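You operate a simulated robot arm through the tools that you are given. There is no shell and no other tool.

Carry out the task below with a simulated robot arm. There is one attempt and no reset: what you move stays moved.

JOB
Put things in order on the folding table. At the end: the mixed lids from the folding table stands where the blue water can (marked "Dalbiseon") stood; the blue water can is in the blue tote; the white filter stands where the green spacer stood; the green spacer stands where the mixed lids stood; whatever was shut is shut again. Leave all else as you found it, and nothing knocked over.

It is judged by the outcome, as a careful person would: the job done as asked, and still so three seconds after it is handed in. It fails if anything else is knocked over, pushed out of place, dropped, spilled or broken. A push-on lid holds only when it is set on centred and level and pressed home; a screw cap is set on level and turned clockwise until tight.

ROBOT AND FRAMES
A 7-joint arm with a two-finger parallel gripper, fixed in place. Base frame: the origin is at the foot of the arm, x ahead of it, y to its left, z up; the work surface is at about z = 0. Units: mm, degrees, N and s.
With the tool pointing down near the work surface it reaches from about 240 to 620 mm from the base axis. Its first joint turns from -66.0 to 66.0 degrees. Payload 2.6 kg.
The TCP is the grasp point between the finger pads, 30 mm short of the fingertips. In the tool frame z runs along the fingers and y along their closing line. Largest opening 94 mm; finger width 28, thickness 10; the body of the gripper, 50 by 96 mm, starts 55 mm behind the TCP.
Orientation is that of the tool frame in the base frame, as a unit quaternion [x, y, z, w]. With the fingers straight down and closing along the base's y, the tool's x points along the base's -x, its y along +y and its z along -z.

CONTROLS
- The arm moves only by the tool send_rows. Its argument "series" is a list that holds one entry, the list of rows, each a list of 7 numbers: the shift along the tool's x, y, z in units of 30 mm (1.0 is 30 mm), then the turn, a rotation vector about the tool's x, y, z in units of 5 degrees (1.0 is 5 degrees), then the closure in counts, from 0 (fully open) to 255 (shut). In form: [[[x, y, z, ax, ay, az, grip], ...]]. A call has 1 to 20 rows; each row shifts and turns the commanded pose from where the row before left it, along the tool's axes as they then stand. A call with a number of a shift or a turn outside -1 to 1 is refused whole. Each row takes 0.2 s and may step no farther than 50 mm and 8.6 degrees from the row before; otherwise, or with a gripper value out of range, the whole call is refused. A pose out of reach is approached as far as the arm can. The call stops where the force on the tool passes 40 N (or 10 N more than at its start, if that is more) or the arm is blocked; 0.2 s more then pass. Each finger travels about 72 mm/s and halts on what it meets, pressing with about 37 N; the grip force reading is that of the motor and also rises with nothing between the fingers. The clock runs only during rows and for 0.2 s after the last one: add rows that do not move to give the fingers time. The reply holds the time, the measured pose of the TCP, the force on the tool along the base axes, the opening and the grip force, in the units named above and with some noise, with the torque about the TCP (base axes, N m) and any sound that the robot's microphone picked up, and new pictures: "show" is both (left out), scene, wrist or none.
- Cameras (640 x 400 px; columns grow to the right, rows downward): "scene" is fixed at [23, 424.1, 566.7]; the picture's right is [-0.88, -0.48, 0.00], its down [-0.28, 0.50, -0.82] and it looks along [0.39, -0.72, -0.58] (base axes); focal length 260 px, centre (320, 200). "wrist" rides on the gripper at [76, 14, -102] in the tool frame; the picture's right is [-0.18, 0.98, 0.00], its down [-0.75, -0.14, -0.64] and it looks along [-0.63, -0.12, 0.77] (tool axes); focal length 243 px, centre (320, 200).
- point_at(camera, pixels): for up to 12 pixels [column, row] of the newest picture of that camera ("zoom" is the newest enlarged one), the place [x, y, z] in the base frame of the surface seen there, good to about 3 mm. It takes no simulated time.
- close_up(camera, box): a new picture of the part [left, top, right, bottom] of that camera's present view, enlarged. It takes no simulated time.
- finish_job(): hands the job in; it is judged then, once.

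Leave the gripper open and the arm clear of the work at the hand-in unless told otherwise.

The tools are called after ">>>" as name(argument=value, ...) on one line, values as JSON. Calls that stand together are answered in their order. send_rows: Moves the arm, as the interface text tells. Its arguments: {"type":"object","properties":{"series":{"type":"array"},"show":{"type":"string","enum":["both","scene","wrist","none"]}},"required":["series"]} The other tools are called the same way: point_at (camera, pixels) gives the place of the surface under pixels of a picture; close_up (camera, box) takes an enlarged picture of a part of a camera's view; finish_job () hands the job in.

At the start:

```text
clock: 0.0
ee_pos: [219.4, -271.9, 408.4]
ee_rot: [-0.001, 1.0, 0.0, 0.001]
wrist_force: [-0.1, -0.6, 0.1]
moment: [-0.01, 0.01, 0.01]
finger_gap: 94.3
finger_force: 0.1
```

scene: 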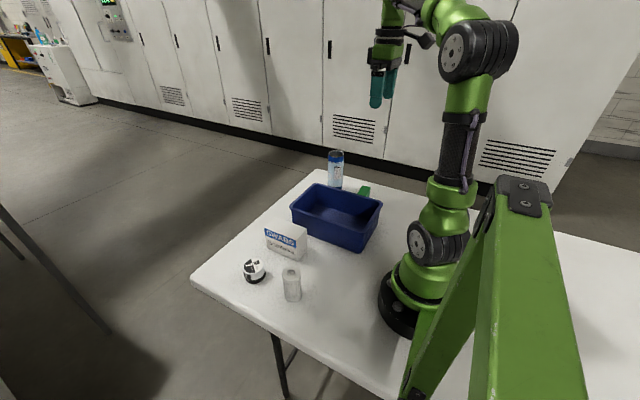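
wrist: 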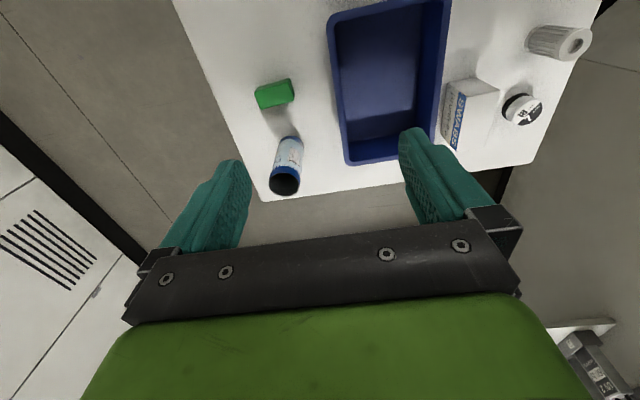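

I see a blue tote, a blue can behind it, a green block, a swabs box, a round black/white object and a whitish cylinder. I'll enlarge these first before moving.

>>> close_up(camera="scene", box=[220, 140, 400, 310])

>>> close_up(camera="wrist", box=[430, 10, 610, 160])

>>> close_up(camera="wrist", box=[230, 60, 350, 210])

```text
2.35 times, centred on (310, 225) of scene
```

zoom: 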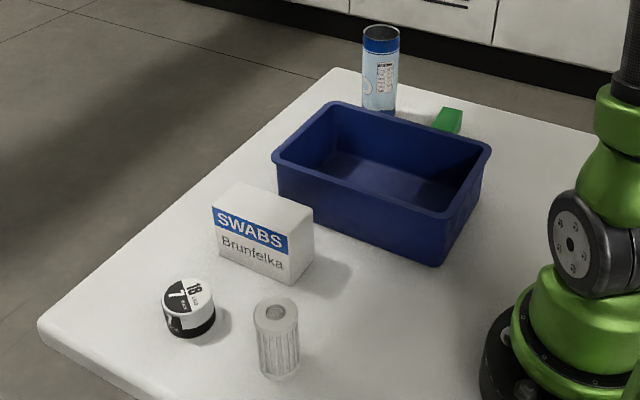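

```text
2.67 times, centred on (520, 85) of wrist
```

zoom: 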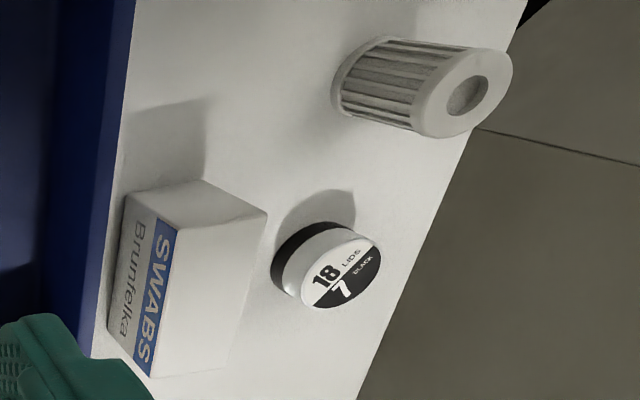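

```text
2.67 times, centred on (290, 135) of wrist
```

zoom: 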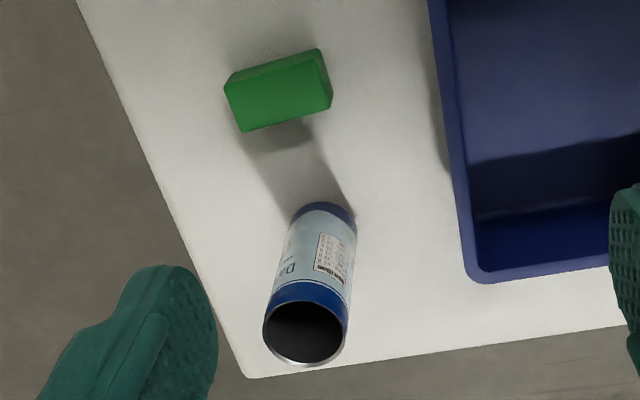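

Can, block, lids ("18 lids / 7 black") and ribbed filter are identified. Now I'll measure points on each: can and block in the zoom, and the others in the wrist picture.

>>> point_at(camera="zoom", pixels=[[265, 325], [346, 325], [307, 304], [305, 364], [305, 335], [224, 90], [319, 60], [331, 100], [242, 128], [280, 90], [290, 205], [350, 205]])

>>> point_at(camera="wrist", pixels=[[523, 110], [575, 44], [558, 44], [591, 44], [508, 103], [542, 110], [331, 18], [348, 163], [430, 150], [445, 5], [395, 60], [400, 120]])

>>> point_at(camera="scene", pixels=[[254, 267], [292, 274], [285, 276], [299, 276], [292, 271], [254, 278], [245, 268], [265, 270], [254, 261], [286, 299], [300, 296], [292, 290]])

```text
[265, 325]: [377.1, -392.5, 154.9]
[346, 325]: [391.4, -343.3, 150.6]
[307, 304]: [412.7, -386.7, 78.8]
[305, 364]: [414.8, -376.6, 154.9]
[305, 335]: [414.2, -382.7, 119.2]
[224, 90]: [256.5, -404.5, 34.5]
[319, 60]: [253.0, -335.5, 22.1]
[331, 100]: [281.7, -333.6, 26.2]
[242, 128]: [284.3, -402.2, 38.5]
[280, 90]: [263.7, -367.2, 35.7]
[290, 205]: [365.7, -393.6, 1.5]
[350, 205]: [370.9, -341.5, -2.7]
```

```text
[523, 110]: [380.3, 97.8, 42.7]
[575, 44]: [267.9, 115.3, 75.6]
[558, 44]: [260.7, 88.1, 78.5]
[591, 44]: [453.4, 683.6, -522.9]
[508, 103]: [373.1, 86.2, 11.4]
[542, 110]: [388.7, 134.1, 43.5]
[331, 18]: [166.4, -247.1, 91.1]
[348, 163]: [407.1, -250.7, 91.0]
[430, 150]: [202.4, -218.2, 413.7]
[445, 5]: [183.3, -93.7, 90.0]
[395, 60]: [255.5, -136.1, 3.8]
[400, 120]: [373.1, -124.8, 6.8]
```

```text
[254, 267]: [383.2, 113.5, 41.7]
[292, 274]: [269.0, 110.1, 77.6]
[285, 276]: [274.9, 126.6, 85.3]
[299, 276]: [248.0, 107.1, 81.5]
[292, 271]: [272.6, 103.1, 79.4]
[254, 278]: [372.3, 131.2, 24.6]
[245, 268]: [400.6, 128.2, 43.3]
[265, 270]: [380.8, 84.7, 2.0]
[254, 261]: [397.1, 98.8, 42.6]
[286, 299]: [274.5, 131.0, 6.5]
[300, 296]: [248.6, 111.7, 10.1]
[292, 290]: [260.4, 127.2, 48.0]
```

The can centre is about (388, -369), its top at z≈155 and its diameter about 52. The block is around (268, -369), the filter (262, 112), the lids (388, 110), and the tote rim is at z≈91. I'll move high over the can for a better look, gripper open.

>>> send_rows(series=[[[-0.669, -0.405, 0.618, 0, 0, 0, 0], [-0.669, -0.405, 0.618, 0, 0, 0, 0], [-0.669, -0.405, 0.618, 0, 0, 0, 0], [-0.669, -0.405, 0.618, 0, 0, 0, 0], [-0.669, -0.405, 0.618, 0, 0, 0, 0], [-0.669, -0.405, 0.618, 0, 0, 0, 0], [-0.669, -0.405, 0.618, 0, 0, 0, 0], [-0.669, -0.405, 0.618, 0, 0, 0, 0], [0, 0, 0, 0, 0, 0, 0]]])

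```text
clock: 2.0
ee_pos: [381.0, -368.5, 260.7]
ee_rot: [-0.001, 1.0, 0.0, 0.0]
wrist_force: [0.7, 0.3, 0.9]
moment: [0.0, -0.04, -0.01]
finger_gap: 93.9
finger_force: 0.1
```

scene: 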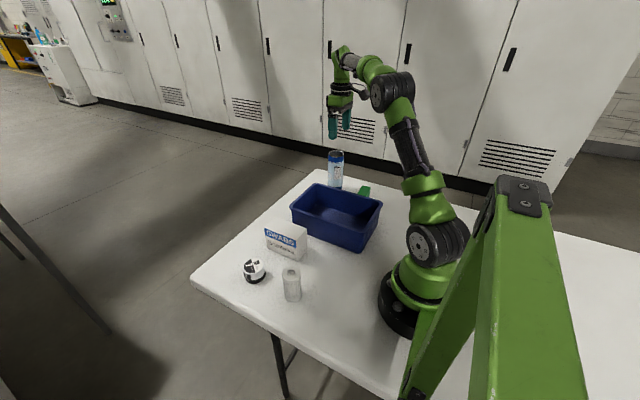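
wrist: 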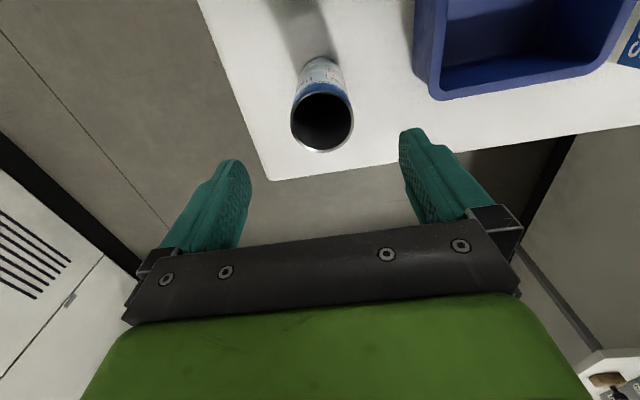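

The can lies just ahead of the fingers, at about (322,120) in the wrist view, and looks open at the top. I'll enlarge and measure its rim.

>>> close_up(camera="wrist", box=[260, 20, 390, 180])

>>> point_at(camera="wrist", pixels=[[293, 118], [353, 118], [322, 151], [323, 93], [300, 138], [346, 139], [322, 120], [299, 87], [345, 86], [300, 75], [343, 75], [321, 70]])

```text
2.50 times, centred on (325, 100) of wrist
```

zoom: 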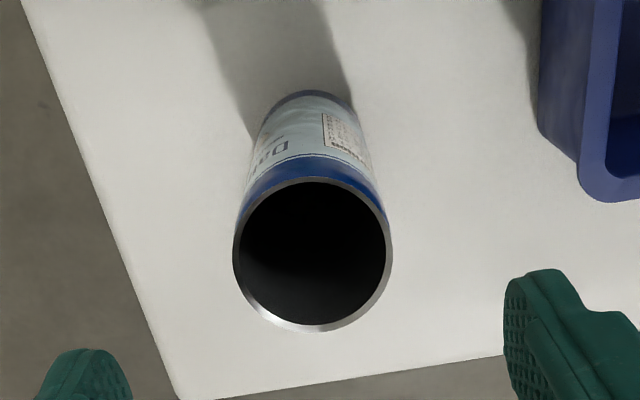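

```text
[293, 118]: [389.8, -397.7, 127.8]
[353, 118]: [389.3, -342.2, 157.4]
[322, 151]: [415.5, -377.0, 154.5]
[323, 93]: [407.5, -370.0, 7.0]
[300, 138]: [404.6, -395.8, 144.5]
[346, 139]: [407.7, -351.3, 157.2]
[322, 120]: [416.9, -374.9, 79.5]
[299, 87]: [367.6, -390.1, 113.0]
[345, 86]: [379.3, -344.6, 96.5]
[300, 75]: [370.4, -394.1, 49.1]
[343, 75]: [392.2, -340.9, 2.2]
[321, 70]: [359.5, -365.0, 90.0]
```

The can is empty and hollow, centred near (388, -370) with a radius of about 27. I'll centre over it and go down to TCP z≈125, still open.

>>> send_rows(series=[[[-0.23, -0.05, 0, 0, 0, 0, 0], [0, 0, 0.75, 0, 0, 0, 0], [0, 0, 0.75, 0, 0, 0, 0], [0, 0, 0.75, 0, 0, 0, 0], [0, 0, 0.75, 0, 0, 0, 0], [0, 0, 0.75, 0, 0, 0, 0], [0, 0, 0.75, 0, 0, 0, 0], [0, 0, 0, 0, 0, 0, 0]]])

```text
clock: 3.8
ee_pos: [387.0, -371.2, 125.7]
ee_rot: [0.0, 1.0, 0.0, 0.0]
wrist_force: [0.6, -0.6, 0.1]
moment: [0.01, 0.01, 0.05]
finger_gap: 94.2
finger_force: 0.1
```

scene: 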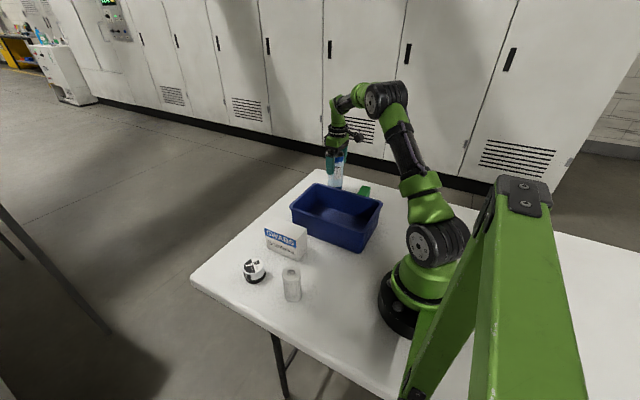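
wrist: 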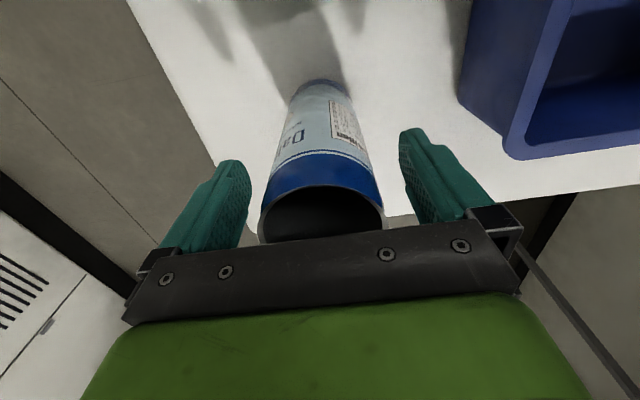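

The can sits evenly between the fingers (can edges at columns 262 and 385). Closing on it.

>>> send_rows(series=[[[0, 0, 0, 0, 0, 0, 100], [0, 0, 0, 0, 0, 0, 160], [0, 0, 0, 0, 0, 0, 255], [0, 0, 0, 0, 0, 0, 255], [0, 0, 0, 0, 0, 0, 255]]], show="wrist")

```text
clock: 5.0
ee_pos: [386.8, -371.1, 126.0]
ee_rot: [-0.001, 1.0, 0.0, 0.0]
wrist_force: [0.8, 0.6, -0.3]
moment: [0.02, -0.01, 0.01]
finger_gap: 56.9
finger_force: 36.9
```

wrist: 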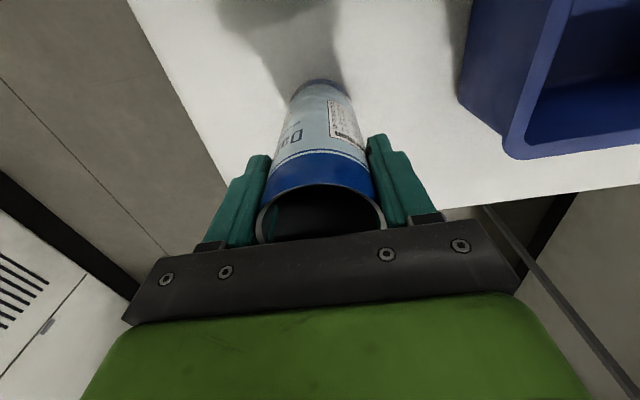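

Gripped at 57 mm with the can centre at about (387, -371), which I'll remember as its place. Now I'll lift straight up by about 138 mm.

>>> send_rows(series=[[[0, 0, -0.3, 0, 0, 0, 255], [0, 0, -0.6, 0, 0, 0, 255], [0, 0, -0.75, 0, 0, 0, 255], [0, 0, -0.75, 0, 0, 0, 255], [0, 0, -0.75, 0, 0, 0, 255], [0, 0, -0.75, 0, 0, 0, 255], [0, 0, -0.7, 0, 0, 0, 255], [0, 0, 0, 0, 0, 0, 255]]])

```text
clock: 6.8
ee_pos: [387.0, -370.7, 263.9]
ee_rot: [0.0, 1.0, 0.0, 0.0]
wrist_force: [-0.3, -0.8, 0.3]
moment: [0.01, 0.01, 0.01]
finger_gap: 56.6
finger_force: 36.9
```

scene: 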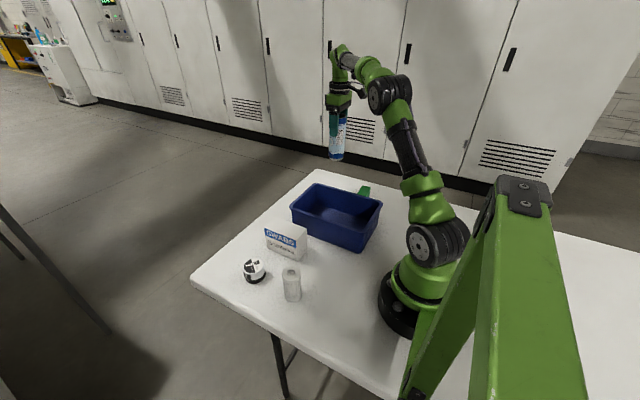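
wrist: 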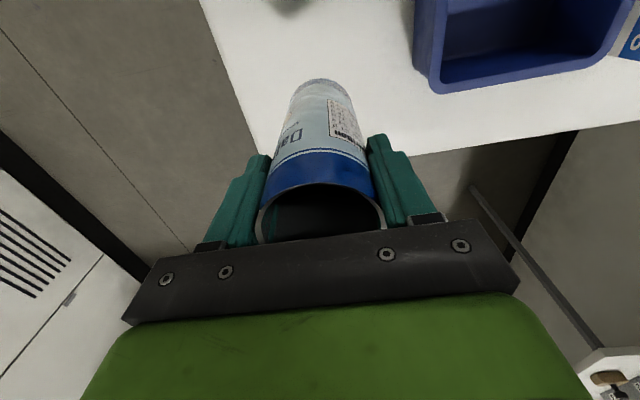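

The can is clear of the table. Before carrying it over I'll measure the tote's rim and floor in the scene view.

>>> point_at(camera="scene", pixels=[[317, 184], [291, 207], [361, 232], [382, 204], [330, 215], [345, 212], [320, 210], [360, 215], [310, 205], [340, 225], [353, 226], [325, 205]])

>>> close_up(camera="scene", box=[280, 130, 400, 260])

```text
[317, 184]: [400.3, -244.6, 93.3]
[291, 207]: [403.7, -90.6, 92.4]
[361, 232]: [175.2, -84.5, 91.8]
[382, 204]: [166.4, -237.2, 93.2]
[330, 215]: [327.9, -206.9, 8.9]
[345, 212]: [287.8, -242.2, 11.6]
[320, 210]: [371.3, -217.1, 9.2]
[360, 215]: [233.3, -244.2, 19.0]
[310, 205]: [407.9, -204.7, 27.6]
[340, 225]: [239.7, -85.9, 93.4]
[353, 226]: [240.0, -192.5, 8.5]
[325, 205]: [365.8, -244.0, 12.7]
```

```text
3.08 times, centred on (340, 195) of scene
```

zoom: 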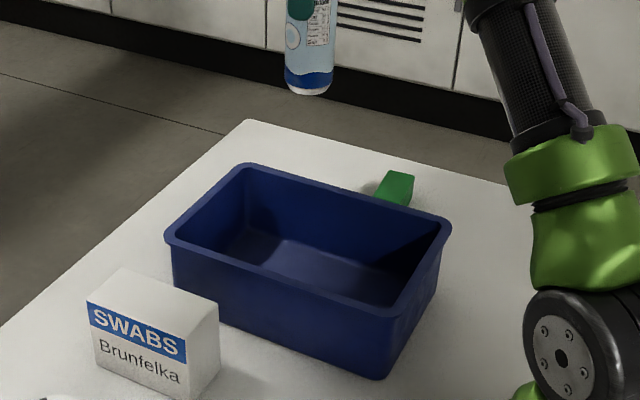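

The tote spans roughly x 165–410 and y -247 to -85, with its floor at z≈6. I'll carry the can at height to above its centre (290, -167).

>>> send_rows(series=[[[0.2, 0.42, 0, 0, 0, 0, 255], [0.404, 0.849, 0, 0, 0, 0, 255], [0.404, 0.849, 0, 0, 0, 0, 255], [0.404, 0.849, 0, 0, 0, 0, 255], [0.404, 0.849, 0, 0, 0, 0, 255], [0.404, 0.849, 0, 0, 0, 0, 255], [0.404, 0.849, 0, 0, 0, 0, 255], [0.404, 0.849, 0, 0, 0, 0, 255], [0.204, 0.427, 0, 0, 0, 0, 255], [0, 0, 0, 0, 0, 0, 255]]])

```text
clock: 9.0
ee_pos: [290.1, -165.2, 262.8]
ee_rot: [0.0, 1.0, 0.0, 0.0]
wrist_force: [0.6, -0.1, -0.9]
moment: [-0.04, 0.02, 0.03]
finger_gap: 56.6
finger_force: 36.9
```

scene: 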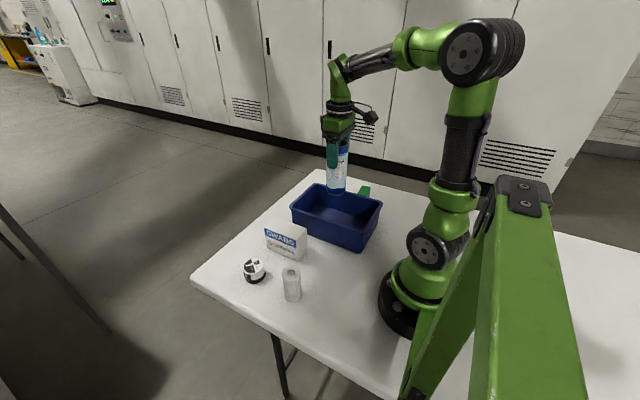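
wrist: 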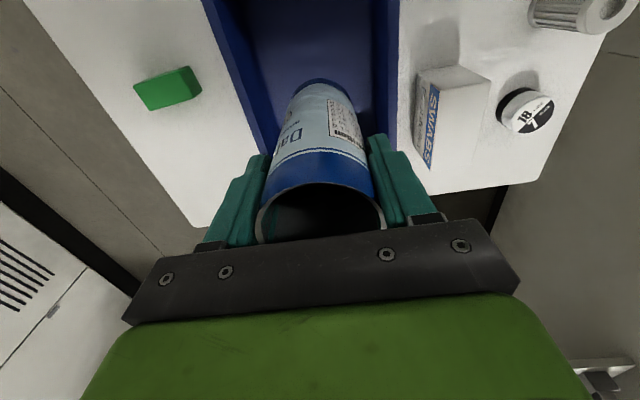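

The can hangs over the tote's middle, with base at z≈137. I'll lower it to just above the floor.

>>> send_rows(series=[[[0, 0, 0.4, 0, 0, 0, 255], [0, 0, 0.7, 0, 0, 0, 255], [0, 0, 0.7, 0, 0, 0, 255], [0, 0, 0.7, 0, 0, 0, 255], [0, 0, 0.7, 0, 0, 0, 255], [0, 0, 0.5, 0, 0, 0, 255], [0, 0, 0.3, 0, 0, 0, 255], [0, 0, 0.1, 0, 0, 0, 255], [0, 0, 0, 0, 0, 0, 255]]])

```text
clock: 11.0
ee_pos: [290.9, -166.7, 140.9]
ee_rot: [-0.001, 1.0, 0.0, 0.001]
wrist_force: [-1.0, 0.3, 0.4]
moment: [0.03, 0.01, 0.0]
finger_gap: 56.6
finger_force: 36.9
```

scene: 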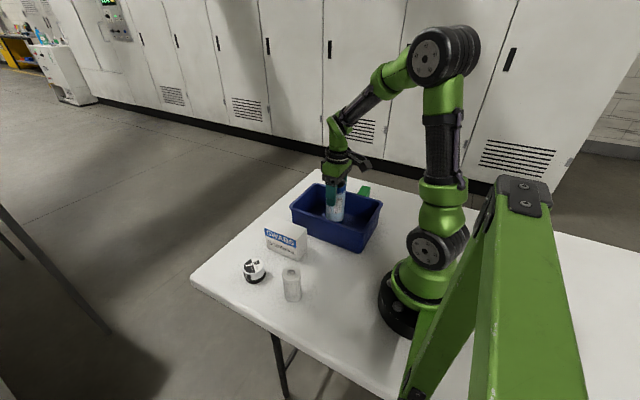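
wrist: 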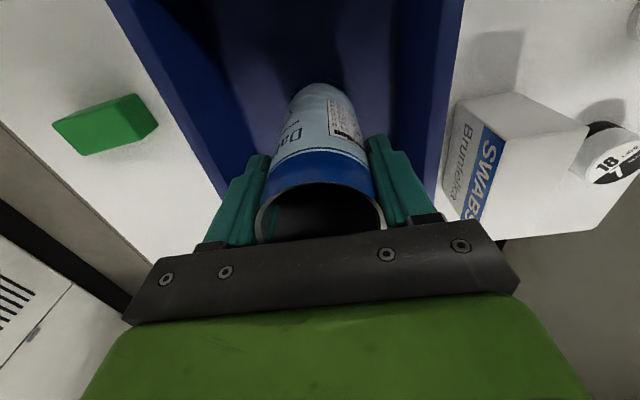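

No contact yet, and the base should be at z≈15. I'll inch down and watch the force.

>>> send_rows(series=[[[0, 0, 0.1, 0, 0, 0, 255], [0, 0, 0.08, 0, 0, 0, 255], [0, 0, 0, 0, 0, 0, 255]]], show="none")

```text
clock: 11.8
ee_pos: [291.1, -167.5, 134.6]
ee_rot: [-0.002, 1.0, 0.0, 0.0]
wrist_force: [-0.3, -0.1, -0.6]
moment: [0.0, -0.02, -0.02]
finger_gap: 56.6
finger_force: 36.7
```

Still free. A few finer steps down.

>>> send_rows(series=[[[0, 0, 0.04, 0, 0, 0, 255], [0, 0, 0.03, 0, 0, 0, 255], [0, 0, 0, 0, 0, 0, 255]]], show="none")

```text
clock: 12.6
ee_pos: [289.6, -166.5, 132.8]
ee_rot: [0.0, 1.0, 0.001, 0.001]
wrist_force: [0.0, 0.4, -0.3]
moment: [0.0, 0.0, 0.02]
finger_gap: 56.6
finger_force: 37.1
```

>>> send_rows(series=[[[0, 0, 0.04, 0, 0, 0, 255], [0, 0, 0.03, 0, 0, 0, 255], [0, 0, 0, 0, 0, 0, 255]]], show="none")

```text
clock: 13.4
ee_pos: [290.4, -166.2, 131.9]
ee_rot: [0.001, 1.0, -0.001, 0.0]
wrist_force: [-0.3, 0.2, -0.2]
moment: [0.0, -0.04, -0.03]
finger_gap: 56.5
finger_force: 37.1
```

>>> send_rows(series=[[[0, 0, 0.04, 0, 0, 0, 255], [0, 0, 0.03, 0, 0, 0, 255], [0, 0, 0, 0, 0, 0, 255]]], show="wrist")

```text
clock: 14.2
ee_pos: [291.1, -167.3, 129.7]
ee_rot: [0.0, 1.0, -0.001, 0.001]
wrist_force: [-2.6, 2.4, 19.6]
moment: [0.26, 0.37, -0.03]
finger_gap: 55.9
finger_force: 37.2
```

wrist: 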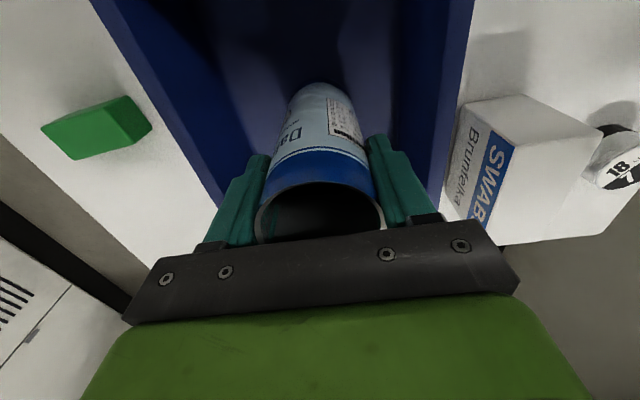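

Touched the tote floor at 20 N. I'll ease off slightly and open slowly.

>>> send_rows(series=[[[0, 0, -0.03, 0, 0, 0, 255], [0, 0, 0, 0, 0, 0, 95], [0, 0, 0, 0, 0, 0, 80], [0, 0, 0, 0, 0, 0, 50], [0, 0, 0, 0, 0, 0, 20], [0, 0, 0, 0, 0, 0, 0], [0, 0, 0, 0, 0, 0, 0]]])

```text
clock: 15.8
ee_pos: [289.9, -166.7, 130.3]
ee_rot: [0.0, 1.0, 0.001, 0.0]
wrist_force: [-0.6, -0.9, -0.4]
moment: [0.01, -0.03, 0.0]
finger_gap: 94.1
finger_force: 0.0
```

scene: 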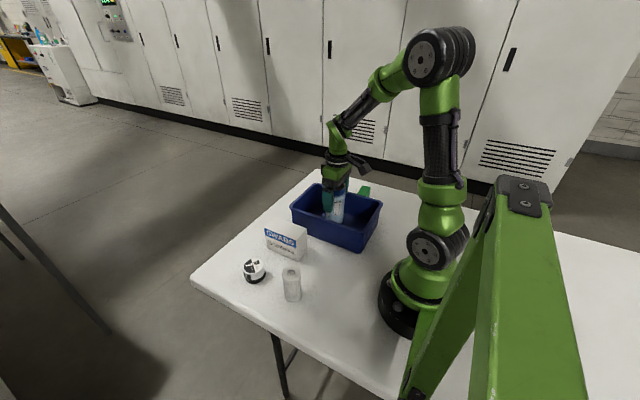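
wrist: 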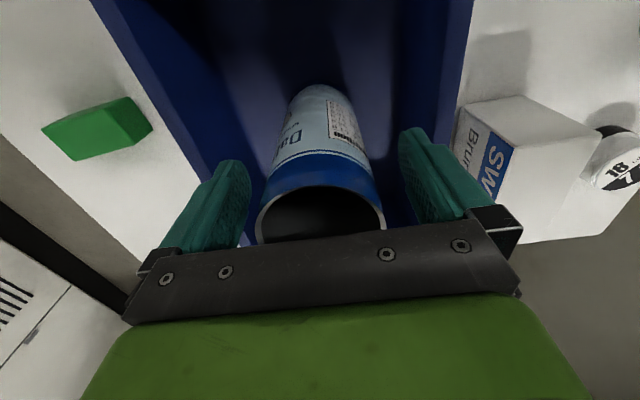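

The can stands free in the tote. I'll rise straight up, then travel toward the lids.

>>> send_rows(series=[[[0, 0, -0.5, 0, 0, 0, 0], [0, 0, -0.9, 0, 0, 0, 0], [0, 0, -0.9, 0, 0, 0, 0], [0, 0, -0.9, 0, 0, 0, 0], [0, 0, -0.9, 0, 0, 0, 0], [0, 0, -0.5, 0, 0, 0, 0], [-0.3, 0.9, 0, 0, 0, 0, 0], [-0.3, 0.9, 0, 0, 0, 0, 0], [-0.3, 0.9, 0, 0, 0, 0, 0], [-0.3, 0.9, 0, 0, 0, 0, 0], [-0.3, 0.9, 0, 0, 0, 0, 0], [-0.3, 0.9, 0, 0, 0, 0, 0], [-0.3, 0.9, 0, 0, 0, 0, 0], [-0.3, 0.9, 0, 0, 0, 0, 0], [-0.3, 0.9, 0, 0, 0, 0, 0], [0, 0.9, 0, 0, 0, 0, 0], [0, 0, 0, 0, 0, 0, 0]]])

```text
clock: 19.4
ee_pos: [370.9, 103.5, 267.3]
ee_rot: [-0.001, 1.0, 0.001, 0.001]
wrist_force: [0.0, -0.6, 0.1]
moment: [0.01, -0.02, -0.05]
finger_gap: 94.0
finger_force: 0.0
```

scene: 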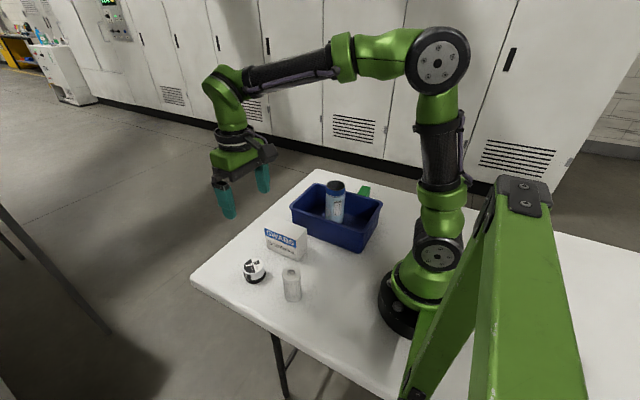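
wrist: 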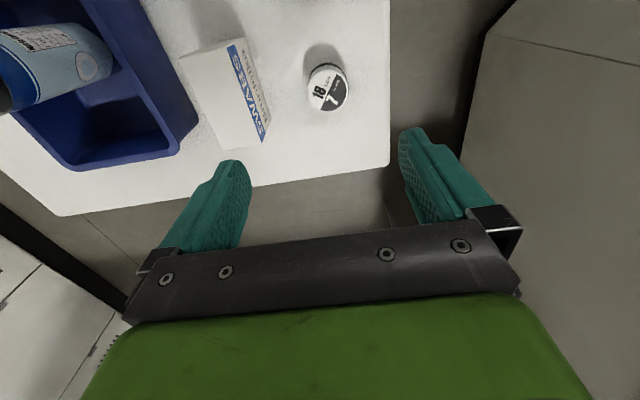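

The can stands upright in the tote. The lids are at (328,87) in the wrist view, with the swabs box to their left; I'll enlarge and measure.

>>> close_up(camera="wrist", box=[230, 20, 390, 140])

>>> point_at(camera="wrist", pixels=[[308, 88], [350, 86], [328, 66], [330, 112], [328, 88], [312, 104], [345, 104], [310, 68], [268, 140], [232, 43], [255, 145], [222, 152]])

```text
3.33 times, centred on (310, 80) of wrist
```

zoom: 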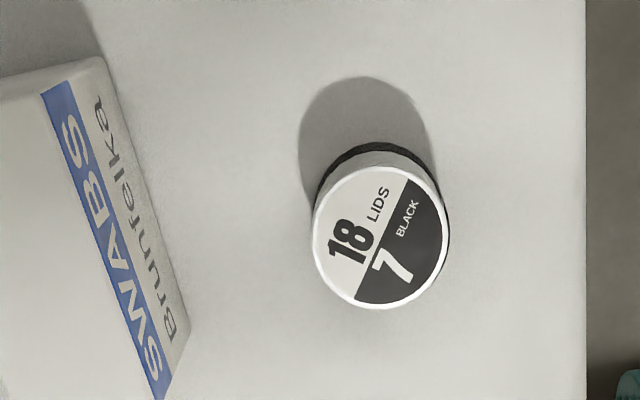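

```text
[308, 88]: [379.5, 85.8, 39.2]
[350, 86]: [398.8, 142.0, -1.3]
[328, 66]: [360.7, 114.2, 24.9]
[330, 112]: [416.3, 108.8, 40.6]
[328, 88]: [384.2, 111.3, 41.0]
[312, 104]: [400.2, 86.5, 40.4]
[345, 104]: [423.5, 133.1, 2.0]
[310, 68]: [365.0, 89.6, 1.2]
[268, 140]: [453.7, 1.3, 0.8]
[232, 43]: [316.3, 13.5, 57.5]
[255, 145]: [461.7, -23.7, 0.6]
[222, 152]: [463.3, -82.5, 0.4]
```

I'll measure the lids' top circle and base more finely in this zoom.

>>> point_at(camera="zoom", pixels=[[378, 238], [316, 238], [440, 238], [378, 304], [380, 172], [336, 284], [420, 284], [374, 146], [325, 180], [440, 190], [180, 300], [190, 330]])

>>> close_up(camera="scene", box=[225, 245, 315, 305])

```text
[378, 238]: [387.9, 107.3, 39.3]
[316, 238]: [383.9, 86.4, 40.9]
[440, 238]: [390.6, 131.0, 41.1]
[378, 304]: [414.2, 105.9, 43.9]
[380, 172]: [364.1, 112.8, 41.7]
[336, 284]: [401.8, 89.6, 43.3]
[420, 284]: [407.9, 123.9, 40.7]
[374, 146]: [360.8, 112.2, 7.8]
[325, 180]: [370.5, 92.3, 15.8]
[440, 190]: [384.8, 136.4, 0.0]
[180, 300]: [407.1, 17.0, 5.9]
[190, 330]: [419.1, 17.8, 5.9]
```

```text
6.67 times, centred on (270, 275) of scene
```

zoom: 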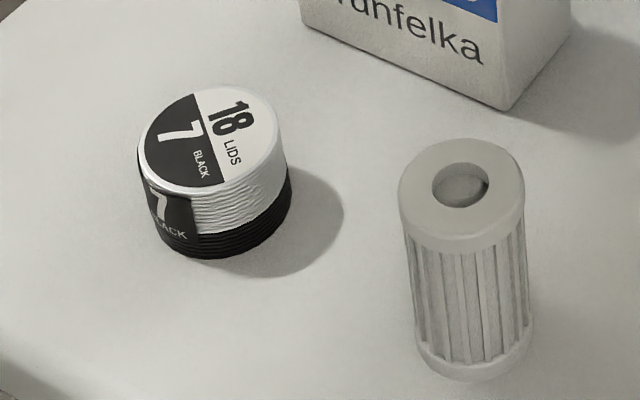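

The lids are a round stack: centre about (388, 109), diameter about 49, height 41. I'll move over it and descend to z≈85 first.

>>> send_rows(series=[[[-0.58, 0.18, 0, 0, 0, 0, 0], [0, 0, 0.7, 0, 0, 0, 0], [0, 0, 0.9, 0, 0, 0, 0], [0, 0, 0.9, 0, 0, 0, 0], [0, 0, 0.9, 0, 0, 0, 0], [0, 0, 0.9, 0, 0, 0, 0], [0, 0, 0.9, 0, 0, 0, 0], [0, 0, 0.6, 0, 0, 0, 0], [0, 0, 0.3, 0, 0, 0, 0], [0, 0, 0, 0, 0, 0, 0]]])

```text
clock: 21.6
ee_pos: [389.1, 108.3, 84.1]
ee_rot: [0.0, 1.0, -0.001, 0.0]
wrist_force: [-0.2, -0.7, -0.6]
moment: [0.01, 0.01, 0.04]
finger_gap: 93.7
finger_force: 0.1
```

scene: 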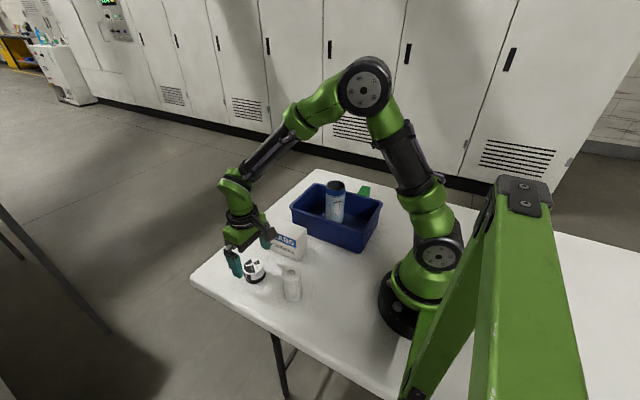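
wrist: 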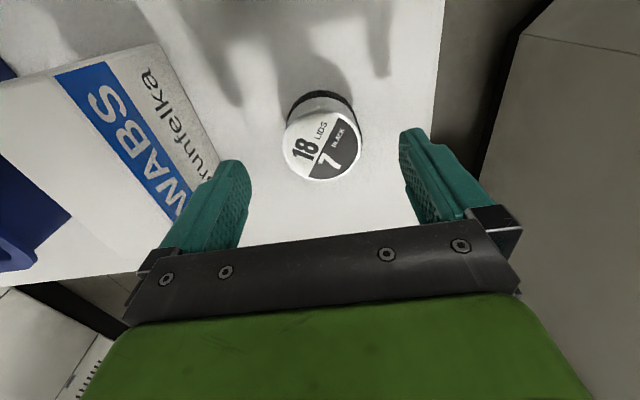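

The lids are centred between the fingers and the swabs box stays clear of the left finger (about 35 mm). Going down to z≈36.

>>> send_rows(series=[[[0, 0, 0.6, 0, 0, 0, 0], [0, 0, 0.6, 0, 0, 0, 0], [0, 0, 0.25, 0, 0, 0, 0], [0, 0, 0.13, 0, 0, 0, 0], [0, 0, 0, 0, 0, 0, 0]]])

```text
clock: 22.8
ee_pos: [388.3, 109.4, 36.5]
ee_rot: [0.0, 1.0, 0.001, 0.0]
wrist_force: [-0.2, -0.8, -0.3]
moment: [0.0, 0.01, 0.01]
finger_gap: 94.0
finger_force: 0.0
```

scene: 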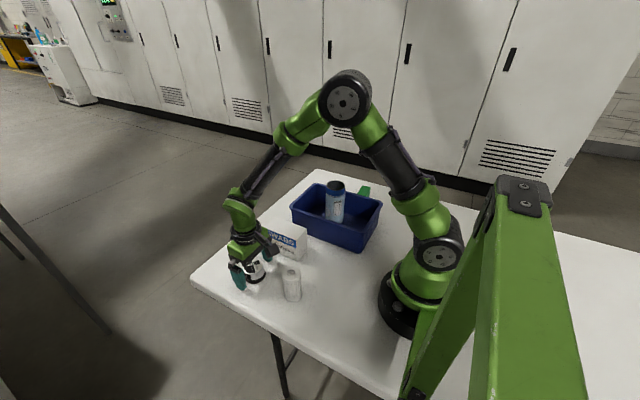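
wrist: 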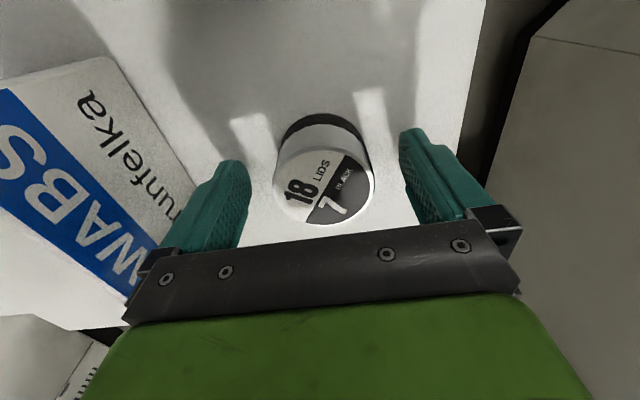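

Well centred (disc edges at columns 274 and 376). Closing.

>>> send_rows(series=[[[0, 0, 0, 0, 0, 0, 100], [0, 0, 0, 0, 0, 0, 180], [0, 0, 0, 0, 0, 0, 255], [0, 0, 0, 0, 0, 0, 255], [0, 0, 0, 0, 0, 0, 255]]], show="wrist")

```text
clock: 24.0
ee_pos: [389.0, 108.2, 37.7]
ee_rot: [0.001, 1.0, 0.0, 0.0]
wrist_force: [-0.8, 1.0, 0.2]
moment: [0.02, 0.01, -0.03]
finger_gap: 51.9
finger_force: 36.9
```

wrist: 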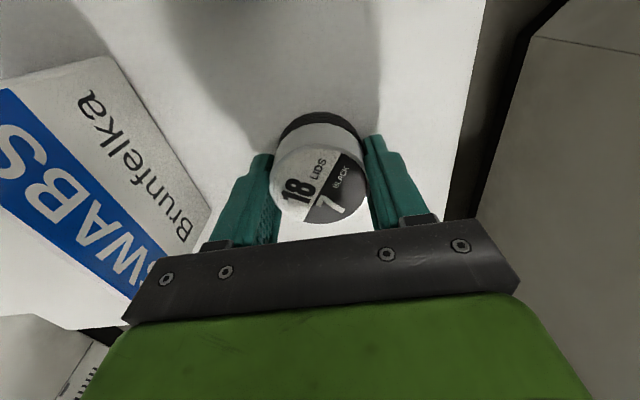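

Holding the lids stack (51.9 mm). Lift straight up to z≈255.

>>> send_rows(series=[[[0, 0, -0.2, 0, 0, 0, 255], [0, 0, -0.5, 0, 0, 0, 255], [0, 0, -0.8, 0, 0, 0, 255], [0, 0, -0.9, 0, 0, 0, 255], [0, 0, -0.9, 0, 0, 0, 255], [0, 0, -0.9, 0, 0, 0, 255], [0, 0, -0.9, 0, 0, 0, 255], [0, 0, -0.9, 0, 0, 0, 255], [0, 0, -0.8, 0, 0, 0, 255], [0, 0, -0.5, 0, 0, 0, 255], [0, 0, 0, 0, 0, 0, 255]]])

```text
clock: 26.4
ee_pos: [388.9, 108.5, 257.3]
ee_rot: [-0.001, 1.0, 0.0, 0.0]
wrist_force: [-0.7, -0.6, -0.5]
moment: [0.02, -0.02, -0.02]
finger_gap: 52.0
finger_force: 36.9
```

scene: 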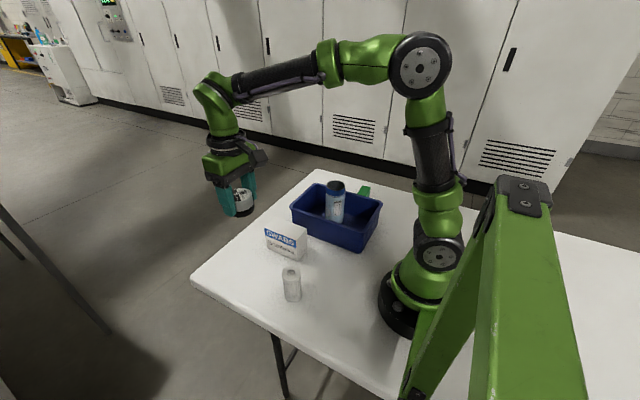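
wrist: 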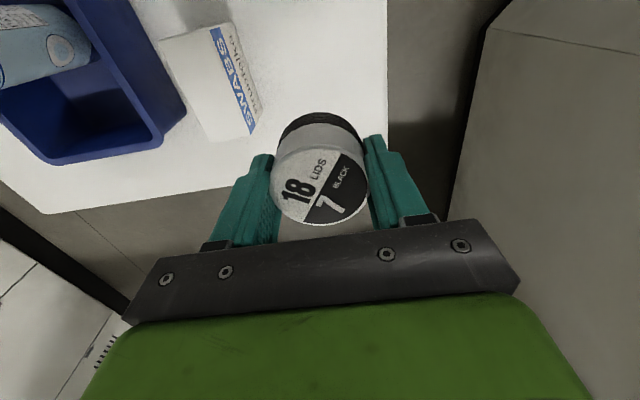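

The lids came up whole. Carry them along y at height to the can's old place (387, -371).

>>> send_rows(series=[[[0.03, -0.5, 0, 0, 0, 0, 255], [0, -0.935, 0, 0, 0, 0, 255], [0, -0.935, 0, 0, 0, 0, 255], [0, -0.935, 0, 0, 0, 0, 255], [0, -0.935, 0, 0, 0, 0, 255], [0, -0.935, 0, 0, 0, 0, 255], [0, -0.935, 0, 0, 0, 0, 255], [0, -0.935, 0, 0, 0, 0, 255], [0, -0.935, 0, 0, 0, 0, 255], [0, -0.935, 0, 0, 0, 0, 255], [0, -0.935, 0, 0, 0, 0, 255], [0, -0.935, 0, 0, 0, 0, 255], [0, -0.935, 0, 0, 0, 0, 255], [0, -0.935, 0, 0, 0, 0, 255], [0, -0.935, 0, 0, 0, 0, 255], [0, -0.935, 0, 0, 0, 0, 255], [0, -0.935, 0, 0, 0, 0, 255], [0, -0.53, 0, 0, 0, 0, 255], [0, 0, 0, 0, 0, 0, 255], [0, 0, 0, 0, 0, 0, 255]]])

```text
clock: 30.6
ee_pos: [388.9, -371.3, 255.1]
ee_rot: [-0.001, 1.0, 0.0, 0.001]
wrist_force: [0.6, -0.2, -1.3]
moment: [-0.02, 0.0, -0.02]
finger_gap: 51.9
finger_force: 37.1
```

scene: 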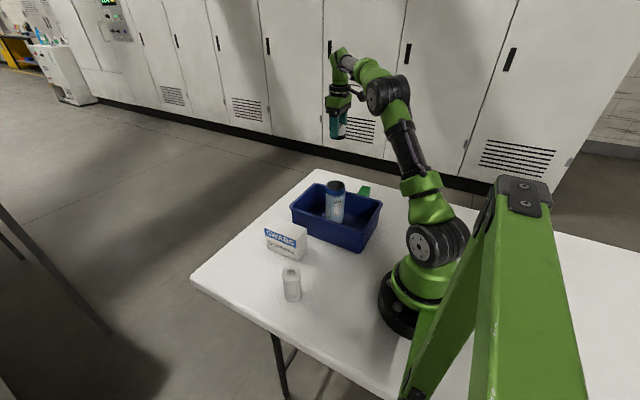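
wrist: 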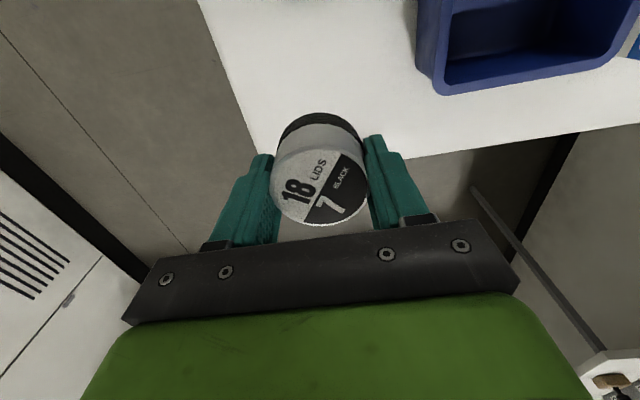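

At (388, -371), z 255. Lower to about 6 mm above the table.

>>> send_rows(series=[[[0.03, 0, 0.4, 0, 0, 0, 255], [0, 0, 0.85, 0, 0, 0, 255], [0, 0, 0.9, 0, 0, 0, 255], [0, 0, 0.9, 0, 0, 0, 255], [0, 0, 0.9, 0, 0, 0, 255], [0, 0, 0.9, 0, 0, 0, 255], [0, 0, 0.9, 0, 0, 0, 255], [0, 0, 0.7, 0, 0, 0, 255], [0, 0, 0.4, 0, 0, 0, 255], [0, 0, 0.2, 0, 0, 0, 255], [0, 0, 0, 0, 0, 0, 255]]])

```text
clock: 33.0
ee_pos: [386.6, -370.6, 43.5]
ee_rot: [0.0, 1.0, 0.0, 0.0]
wrist_force: [-0.1, 0.3, -0.2]
moment: [0.03, 0.02, 0.01]
finger_gap: 51.9
finger_force: 37.1
```

scene: 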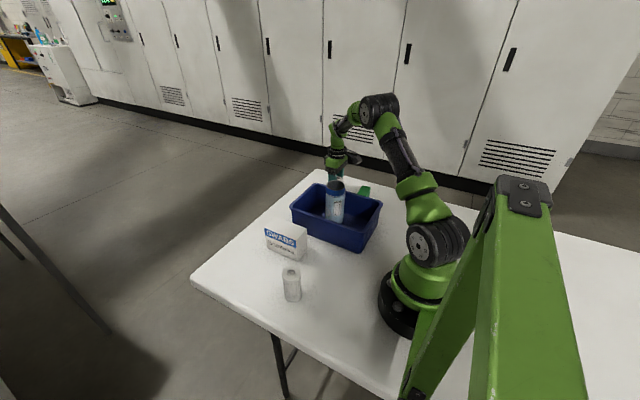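
wrist: 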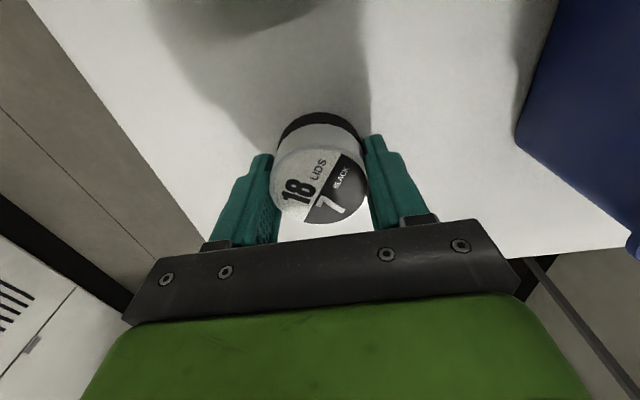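

About 6 mm to go. Inch down.

>>> send_rows(series=[[[0, 0, 0.1, 0, 0, 0, 255], [0, 0, 0.05, 0, 0, 0, 255], [0, 0, 0, 0, 0, 0, 255]]], show="none")

>>> send_rows(series=[[[0, 0, 0.04, 0, 0, 0, 255], [0, 0, 0, 0, 0, 0, 255]]], show="none")

```text
clock: 33.8
ee_pos: [388.7, -371.3, 40.1]
ee_rot: [0.0, 1.0, -0.001, 0.0]
wrist_force: [-0.1, -1.2, -0.8]
moment: [0.02, -0.01, 0.03]
finger_gap: 52.1
finger_force: 36.8
```

```text
clock: 34.4
ee_pos: [387.2, -372.8, 40.6]
ee_rot: [0.0, 1.0, 0.0, 0.0]
wrist_force: [0.5, 0.9, -1.4]
moment: [0.02, 0.03, -0.01]
finger_gap: 51.9
finger_force: 36.9
```

>>> send_rows(series=[[[0, 0, 0.04, 0, 0, 0, 255], [0, 0, 0, 0, 0, 0, 255]]], show="none")

>>> send_rows(series=[[[0, 0, 0.03, 0, 0, 0, 255], [0, 0, 0, 0, 0, 0, 255]]], show="none")

```text
clock: 35.0
ee_pos: [386.9, -371.6, 38.1]
ee_rot: [0.0, 1.0, 0.0, 0.0]
wrist_force: [0.1, -0.1, -1.2]
moment: [0.0, 0.01, 0.03]
finger_gap: 52.1
finger_force: 37.0
```

```text
clock: 35.6
ee_pos: [387.5, -371.7, 38.2]
ee_rot: [0.0, 1.0, 0.0, 0.0]
wrist_force: [-0.7, 0.1, 0.1]
moment: [0.04, -0.07, -0.02]
finger_gap: 52.1
finger_force: 37.1
```

>>> send_rows(series=[[[0, 0, 0.03, 0, 0, 0, 255], [0, 0, 0, 0, 0, 0, 255]]], show="none")

>>> send_rows(series=[[[0, 0, 0.03, 0, 0, 0, 255], [0, 0, 0, 0, 0, 0, 255]]], show="none")

```text
clock: 36.2
ee_pos: [387.6, -372.5, 36.3]
ee_rot: [0.0, 1.0, -0.002, 0.0]
wrist_force: [-3.5, 2.3, 10.6]
moment: [0.15, 0.07, 0.03]
finger_gap: 52.0
finger_force: 36.6
```

```text
clock: 36.8
ee_pos: [387.2, -371.7, 36.8]
ee_rot: [0.0, 1.0, -0.001, 0.001]
wrist_force: [-4.1, 5.2, 20.9]
moment: [0.19, 0.14, -0.03]
finger_gap: 51.8
finger_force: 36.7
```

The stack is on the table (21 N). Ease off a touch, open slowly.

>>> send_rows(series=[[[0, 0, -0.04, 0, 0, 0, 255], [0, 0, 0, 0, 0, 0, 105], [0, 0, 0, 0, 0, 0, 90], [0, 0, 0, 0, 0, 0, 60], [0, 0, 0, 0, 0, 0, 30], [0, 0, 0, 0, 0, 0, 0], [0, 0, 0, 0, 0, 0, 0]]], show="wrist")

```text
clock: 38.4
ee_pos: [387.6, -371.6, 37.9]
ee_rot: [-0.001, 1.0, 0.0, 0.0]
wrist_force: [0.1, -0.3, -0.2]
moment: [0.03, -0.03, 0.01]
finger_gap: 94.2
finger_force: 0.1
```

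wrist: 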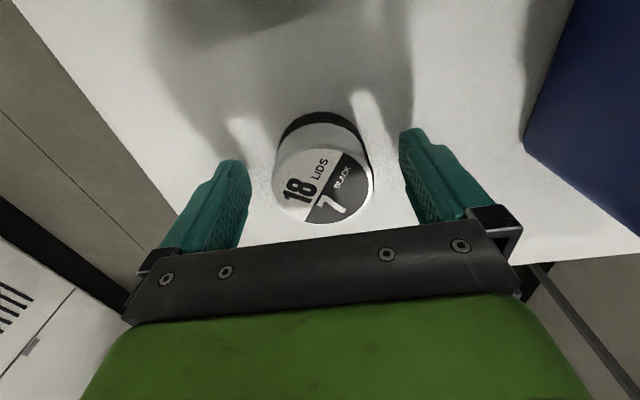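

Lids stand released at the can's place. I'll rise straight up and then move back over the green spacer.

>>> send_rows(series=[[[0, 0, -0.4, 0, 0, 0, 0], [0, 0, -0.8, 0, 0, 0, 0], [0, 0, -0.9, 0, 0, 0, 0], [0, 0, -0.9, 0, 0, 0, 0], [0, 0, -0.9, 0, 0, 0, 0], [0, 0, -0.9, 0, 0, 0, 0], [0, 0, -0.9, 0, 0, 0, 0], [0, 0, -0.5, 0, 0, 0, 0], [0.8, 0, 0, 0, 0, 0, 0], [0.8, 0, 0, 0, 0, 0, 0], [0.8, 0, 0, 0, 0, 0, 0], [0.8, 0, 0, 0, 0, 0, 0], [0.6, 0, 0, 0, 0, 0, 0], [0, 0, 0, 0, 0, 0, 0]]])

```text
clock: 41.4
ee_pos: [273.5, -371.3, 222.3]
ee_rot: [0.0, 1.0, 0.0, 0.001]
wrist_force: [-1.0, 0.0, 0.2]
moment: [0.03, 0.0, 0.0]
finger_gap: 93.8
finger_force: 0.0
```

scene: 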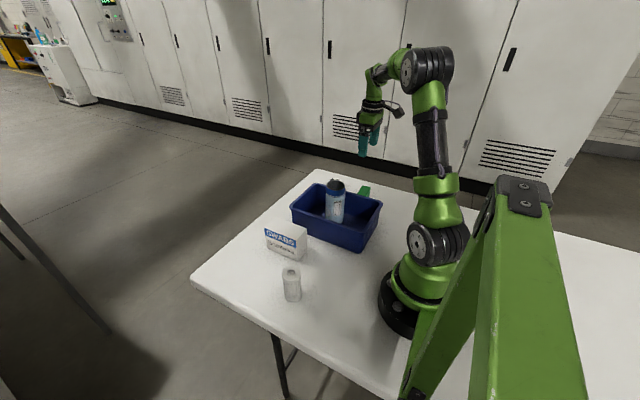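
wrist: 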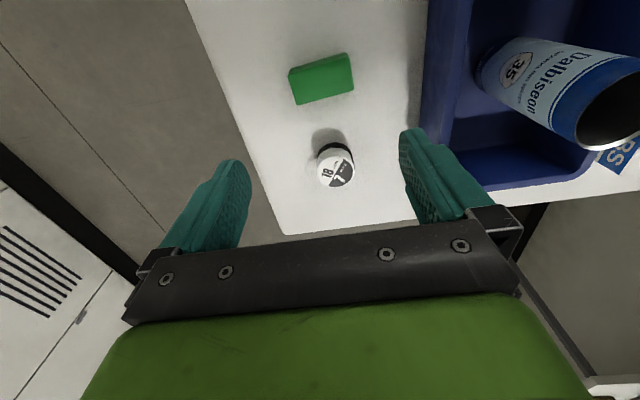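

The lids stand on the old can spot, and the can is upright in the tote. Now I'll enlarge and measure the green spacer near (320,78).

>>> close_up(camera="wrist", box=[270, 35, 370, 115])

>>> point_at(camera="wrist", pixels=[[336, 170], [318, 168], [354, 168], [336, 187], [334, 152]])

```text
5.00 times, centred on (320, 75) of wrist
```

zoom: 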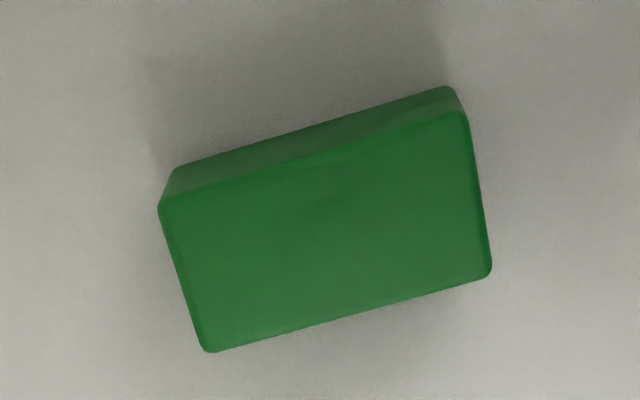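

```text
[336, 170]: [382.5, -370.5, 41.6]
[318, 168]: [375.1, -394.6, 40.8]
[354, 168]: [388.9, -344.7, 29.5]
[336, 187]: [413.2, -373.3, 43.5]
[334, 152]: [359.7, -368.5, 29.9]
```

>>> point_at(camera="zoom", pixels=[[164, 210], [210, 346], [486, 268], [462, 116], [325, 230], [188, 280], [476, 195], [350, 314], [310, 160], [320, 130], [180, 172], [445, 90]])

```text
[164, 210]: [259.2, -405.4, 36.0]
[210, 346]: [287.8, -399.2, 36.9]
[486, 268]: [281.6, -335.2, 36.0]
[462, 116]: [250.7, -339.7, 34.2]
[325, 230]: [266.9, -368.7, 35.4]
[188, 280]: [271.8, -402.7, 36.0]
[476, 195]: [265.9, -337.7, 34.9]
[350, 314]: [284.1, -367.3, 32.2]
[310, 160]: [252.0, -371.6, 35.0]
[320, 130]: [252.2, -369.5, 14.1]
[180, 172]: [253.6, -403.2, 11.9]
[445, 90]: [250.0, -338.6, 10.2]
```

Spacer: centre about (269.5, -370), roughly 66 × 31 × 35.5 mm, long side turned about 7.5° from y. I'll align the tool over it, turn 7.5° to match and descend to z≈80.

>>> send_rows(series=[[[0.13, 0.04, 0, 0, 0, 0, 0], [0, 0, 0, 0, 0, -0.75, 0], [0, 0, 0, 0, 0, -0.75, 0], [0, 0, 0.6, 0, 0, 0, 0], [0, 0, 0.9, 0, 0, 0, 0], [0, 0, 0.9, 0, 0, 0, 0], [0, 0, 0.9, 0, 0, 0, 0], [0, 0, 0.8, 0, 0, 0, 0], [0, 0, 0.5, 0, 0, 0, 0], [0, 0, 0, 0, 0, 0, 0]]])

```text
clock: 43.6
ee_pos: [269.8, -369.9, 84.1]
ee_rot: [-0.065, 0.998, 0.0, 0.0]
wrist_force: [0.0, -0.5, 0.4]
moment: [0.0, 0.02, 0.05]
finger_gap: 94.0
finger_force: 0.0
```

scene: 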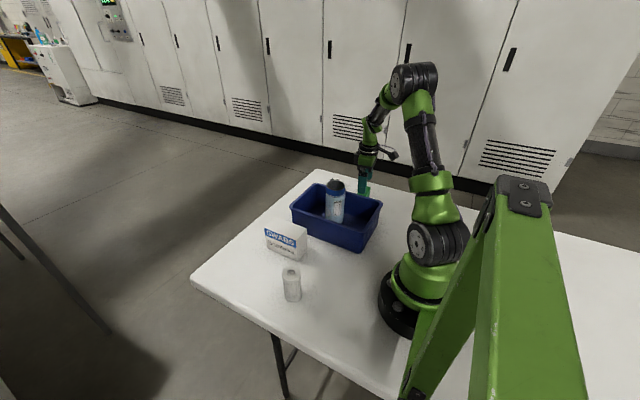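
wrist: 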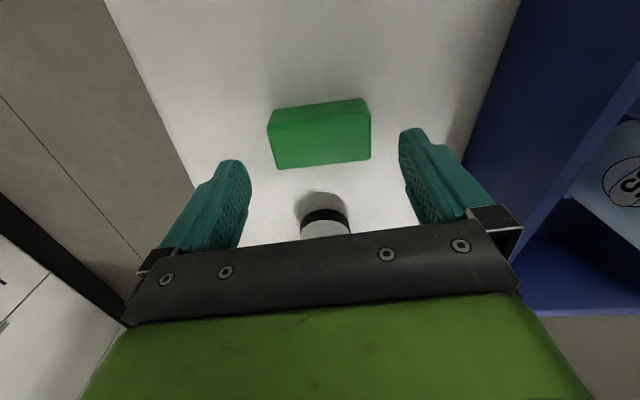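

The spacer looks parallel to the fingers. Quick check of its corners in this closer view.

>>> close_up(camera="wrist", box=[240, 80, 400, 190])

```text
3.64 times, centred on (320, 135) of wrist
```

zoom: 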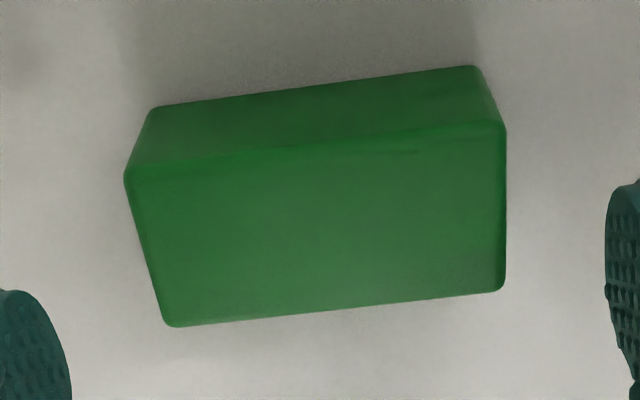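

>>> point_at(camera="zoom", pixels=[[129, 176], [170, 320], [500, 288], [502, 132], [315, 235], [150, 250], [502, 210], [335, 306], [315, 152], [320, 115], [160, 112], [475, 70]])

```text
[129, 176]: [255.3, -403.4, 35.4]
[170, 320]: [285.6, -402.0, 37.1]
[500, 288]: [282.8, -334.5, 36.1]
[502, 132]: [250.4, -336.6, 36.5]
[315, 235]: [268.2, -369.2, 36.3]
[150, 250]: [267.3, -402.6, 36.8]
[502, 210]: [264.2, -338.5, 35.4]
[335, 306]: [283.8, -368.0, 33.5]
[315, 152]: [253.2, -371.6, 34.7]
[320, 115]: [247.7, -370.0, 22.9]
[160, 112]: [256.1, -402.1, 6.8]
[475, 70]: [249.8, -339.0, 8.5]
```

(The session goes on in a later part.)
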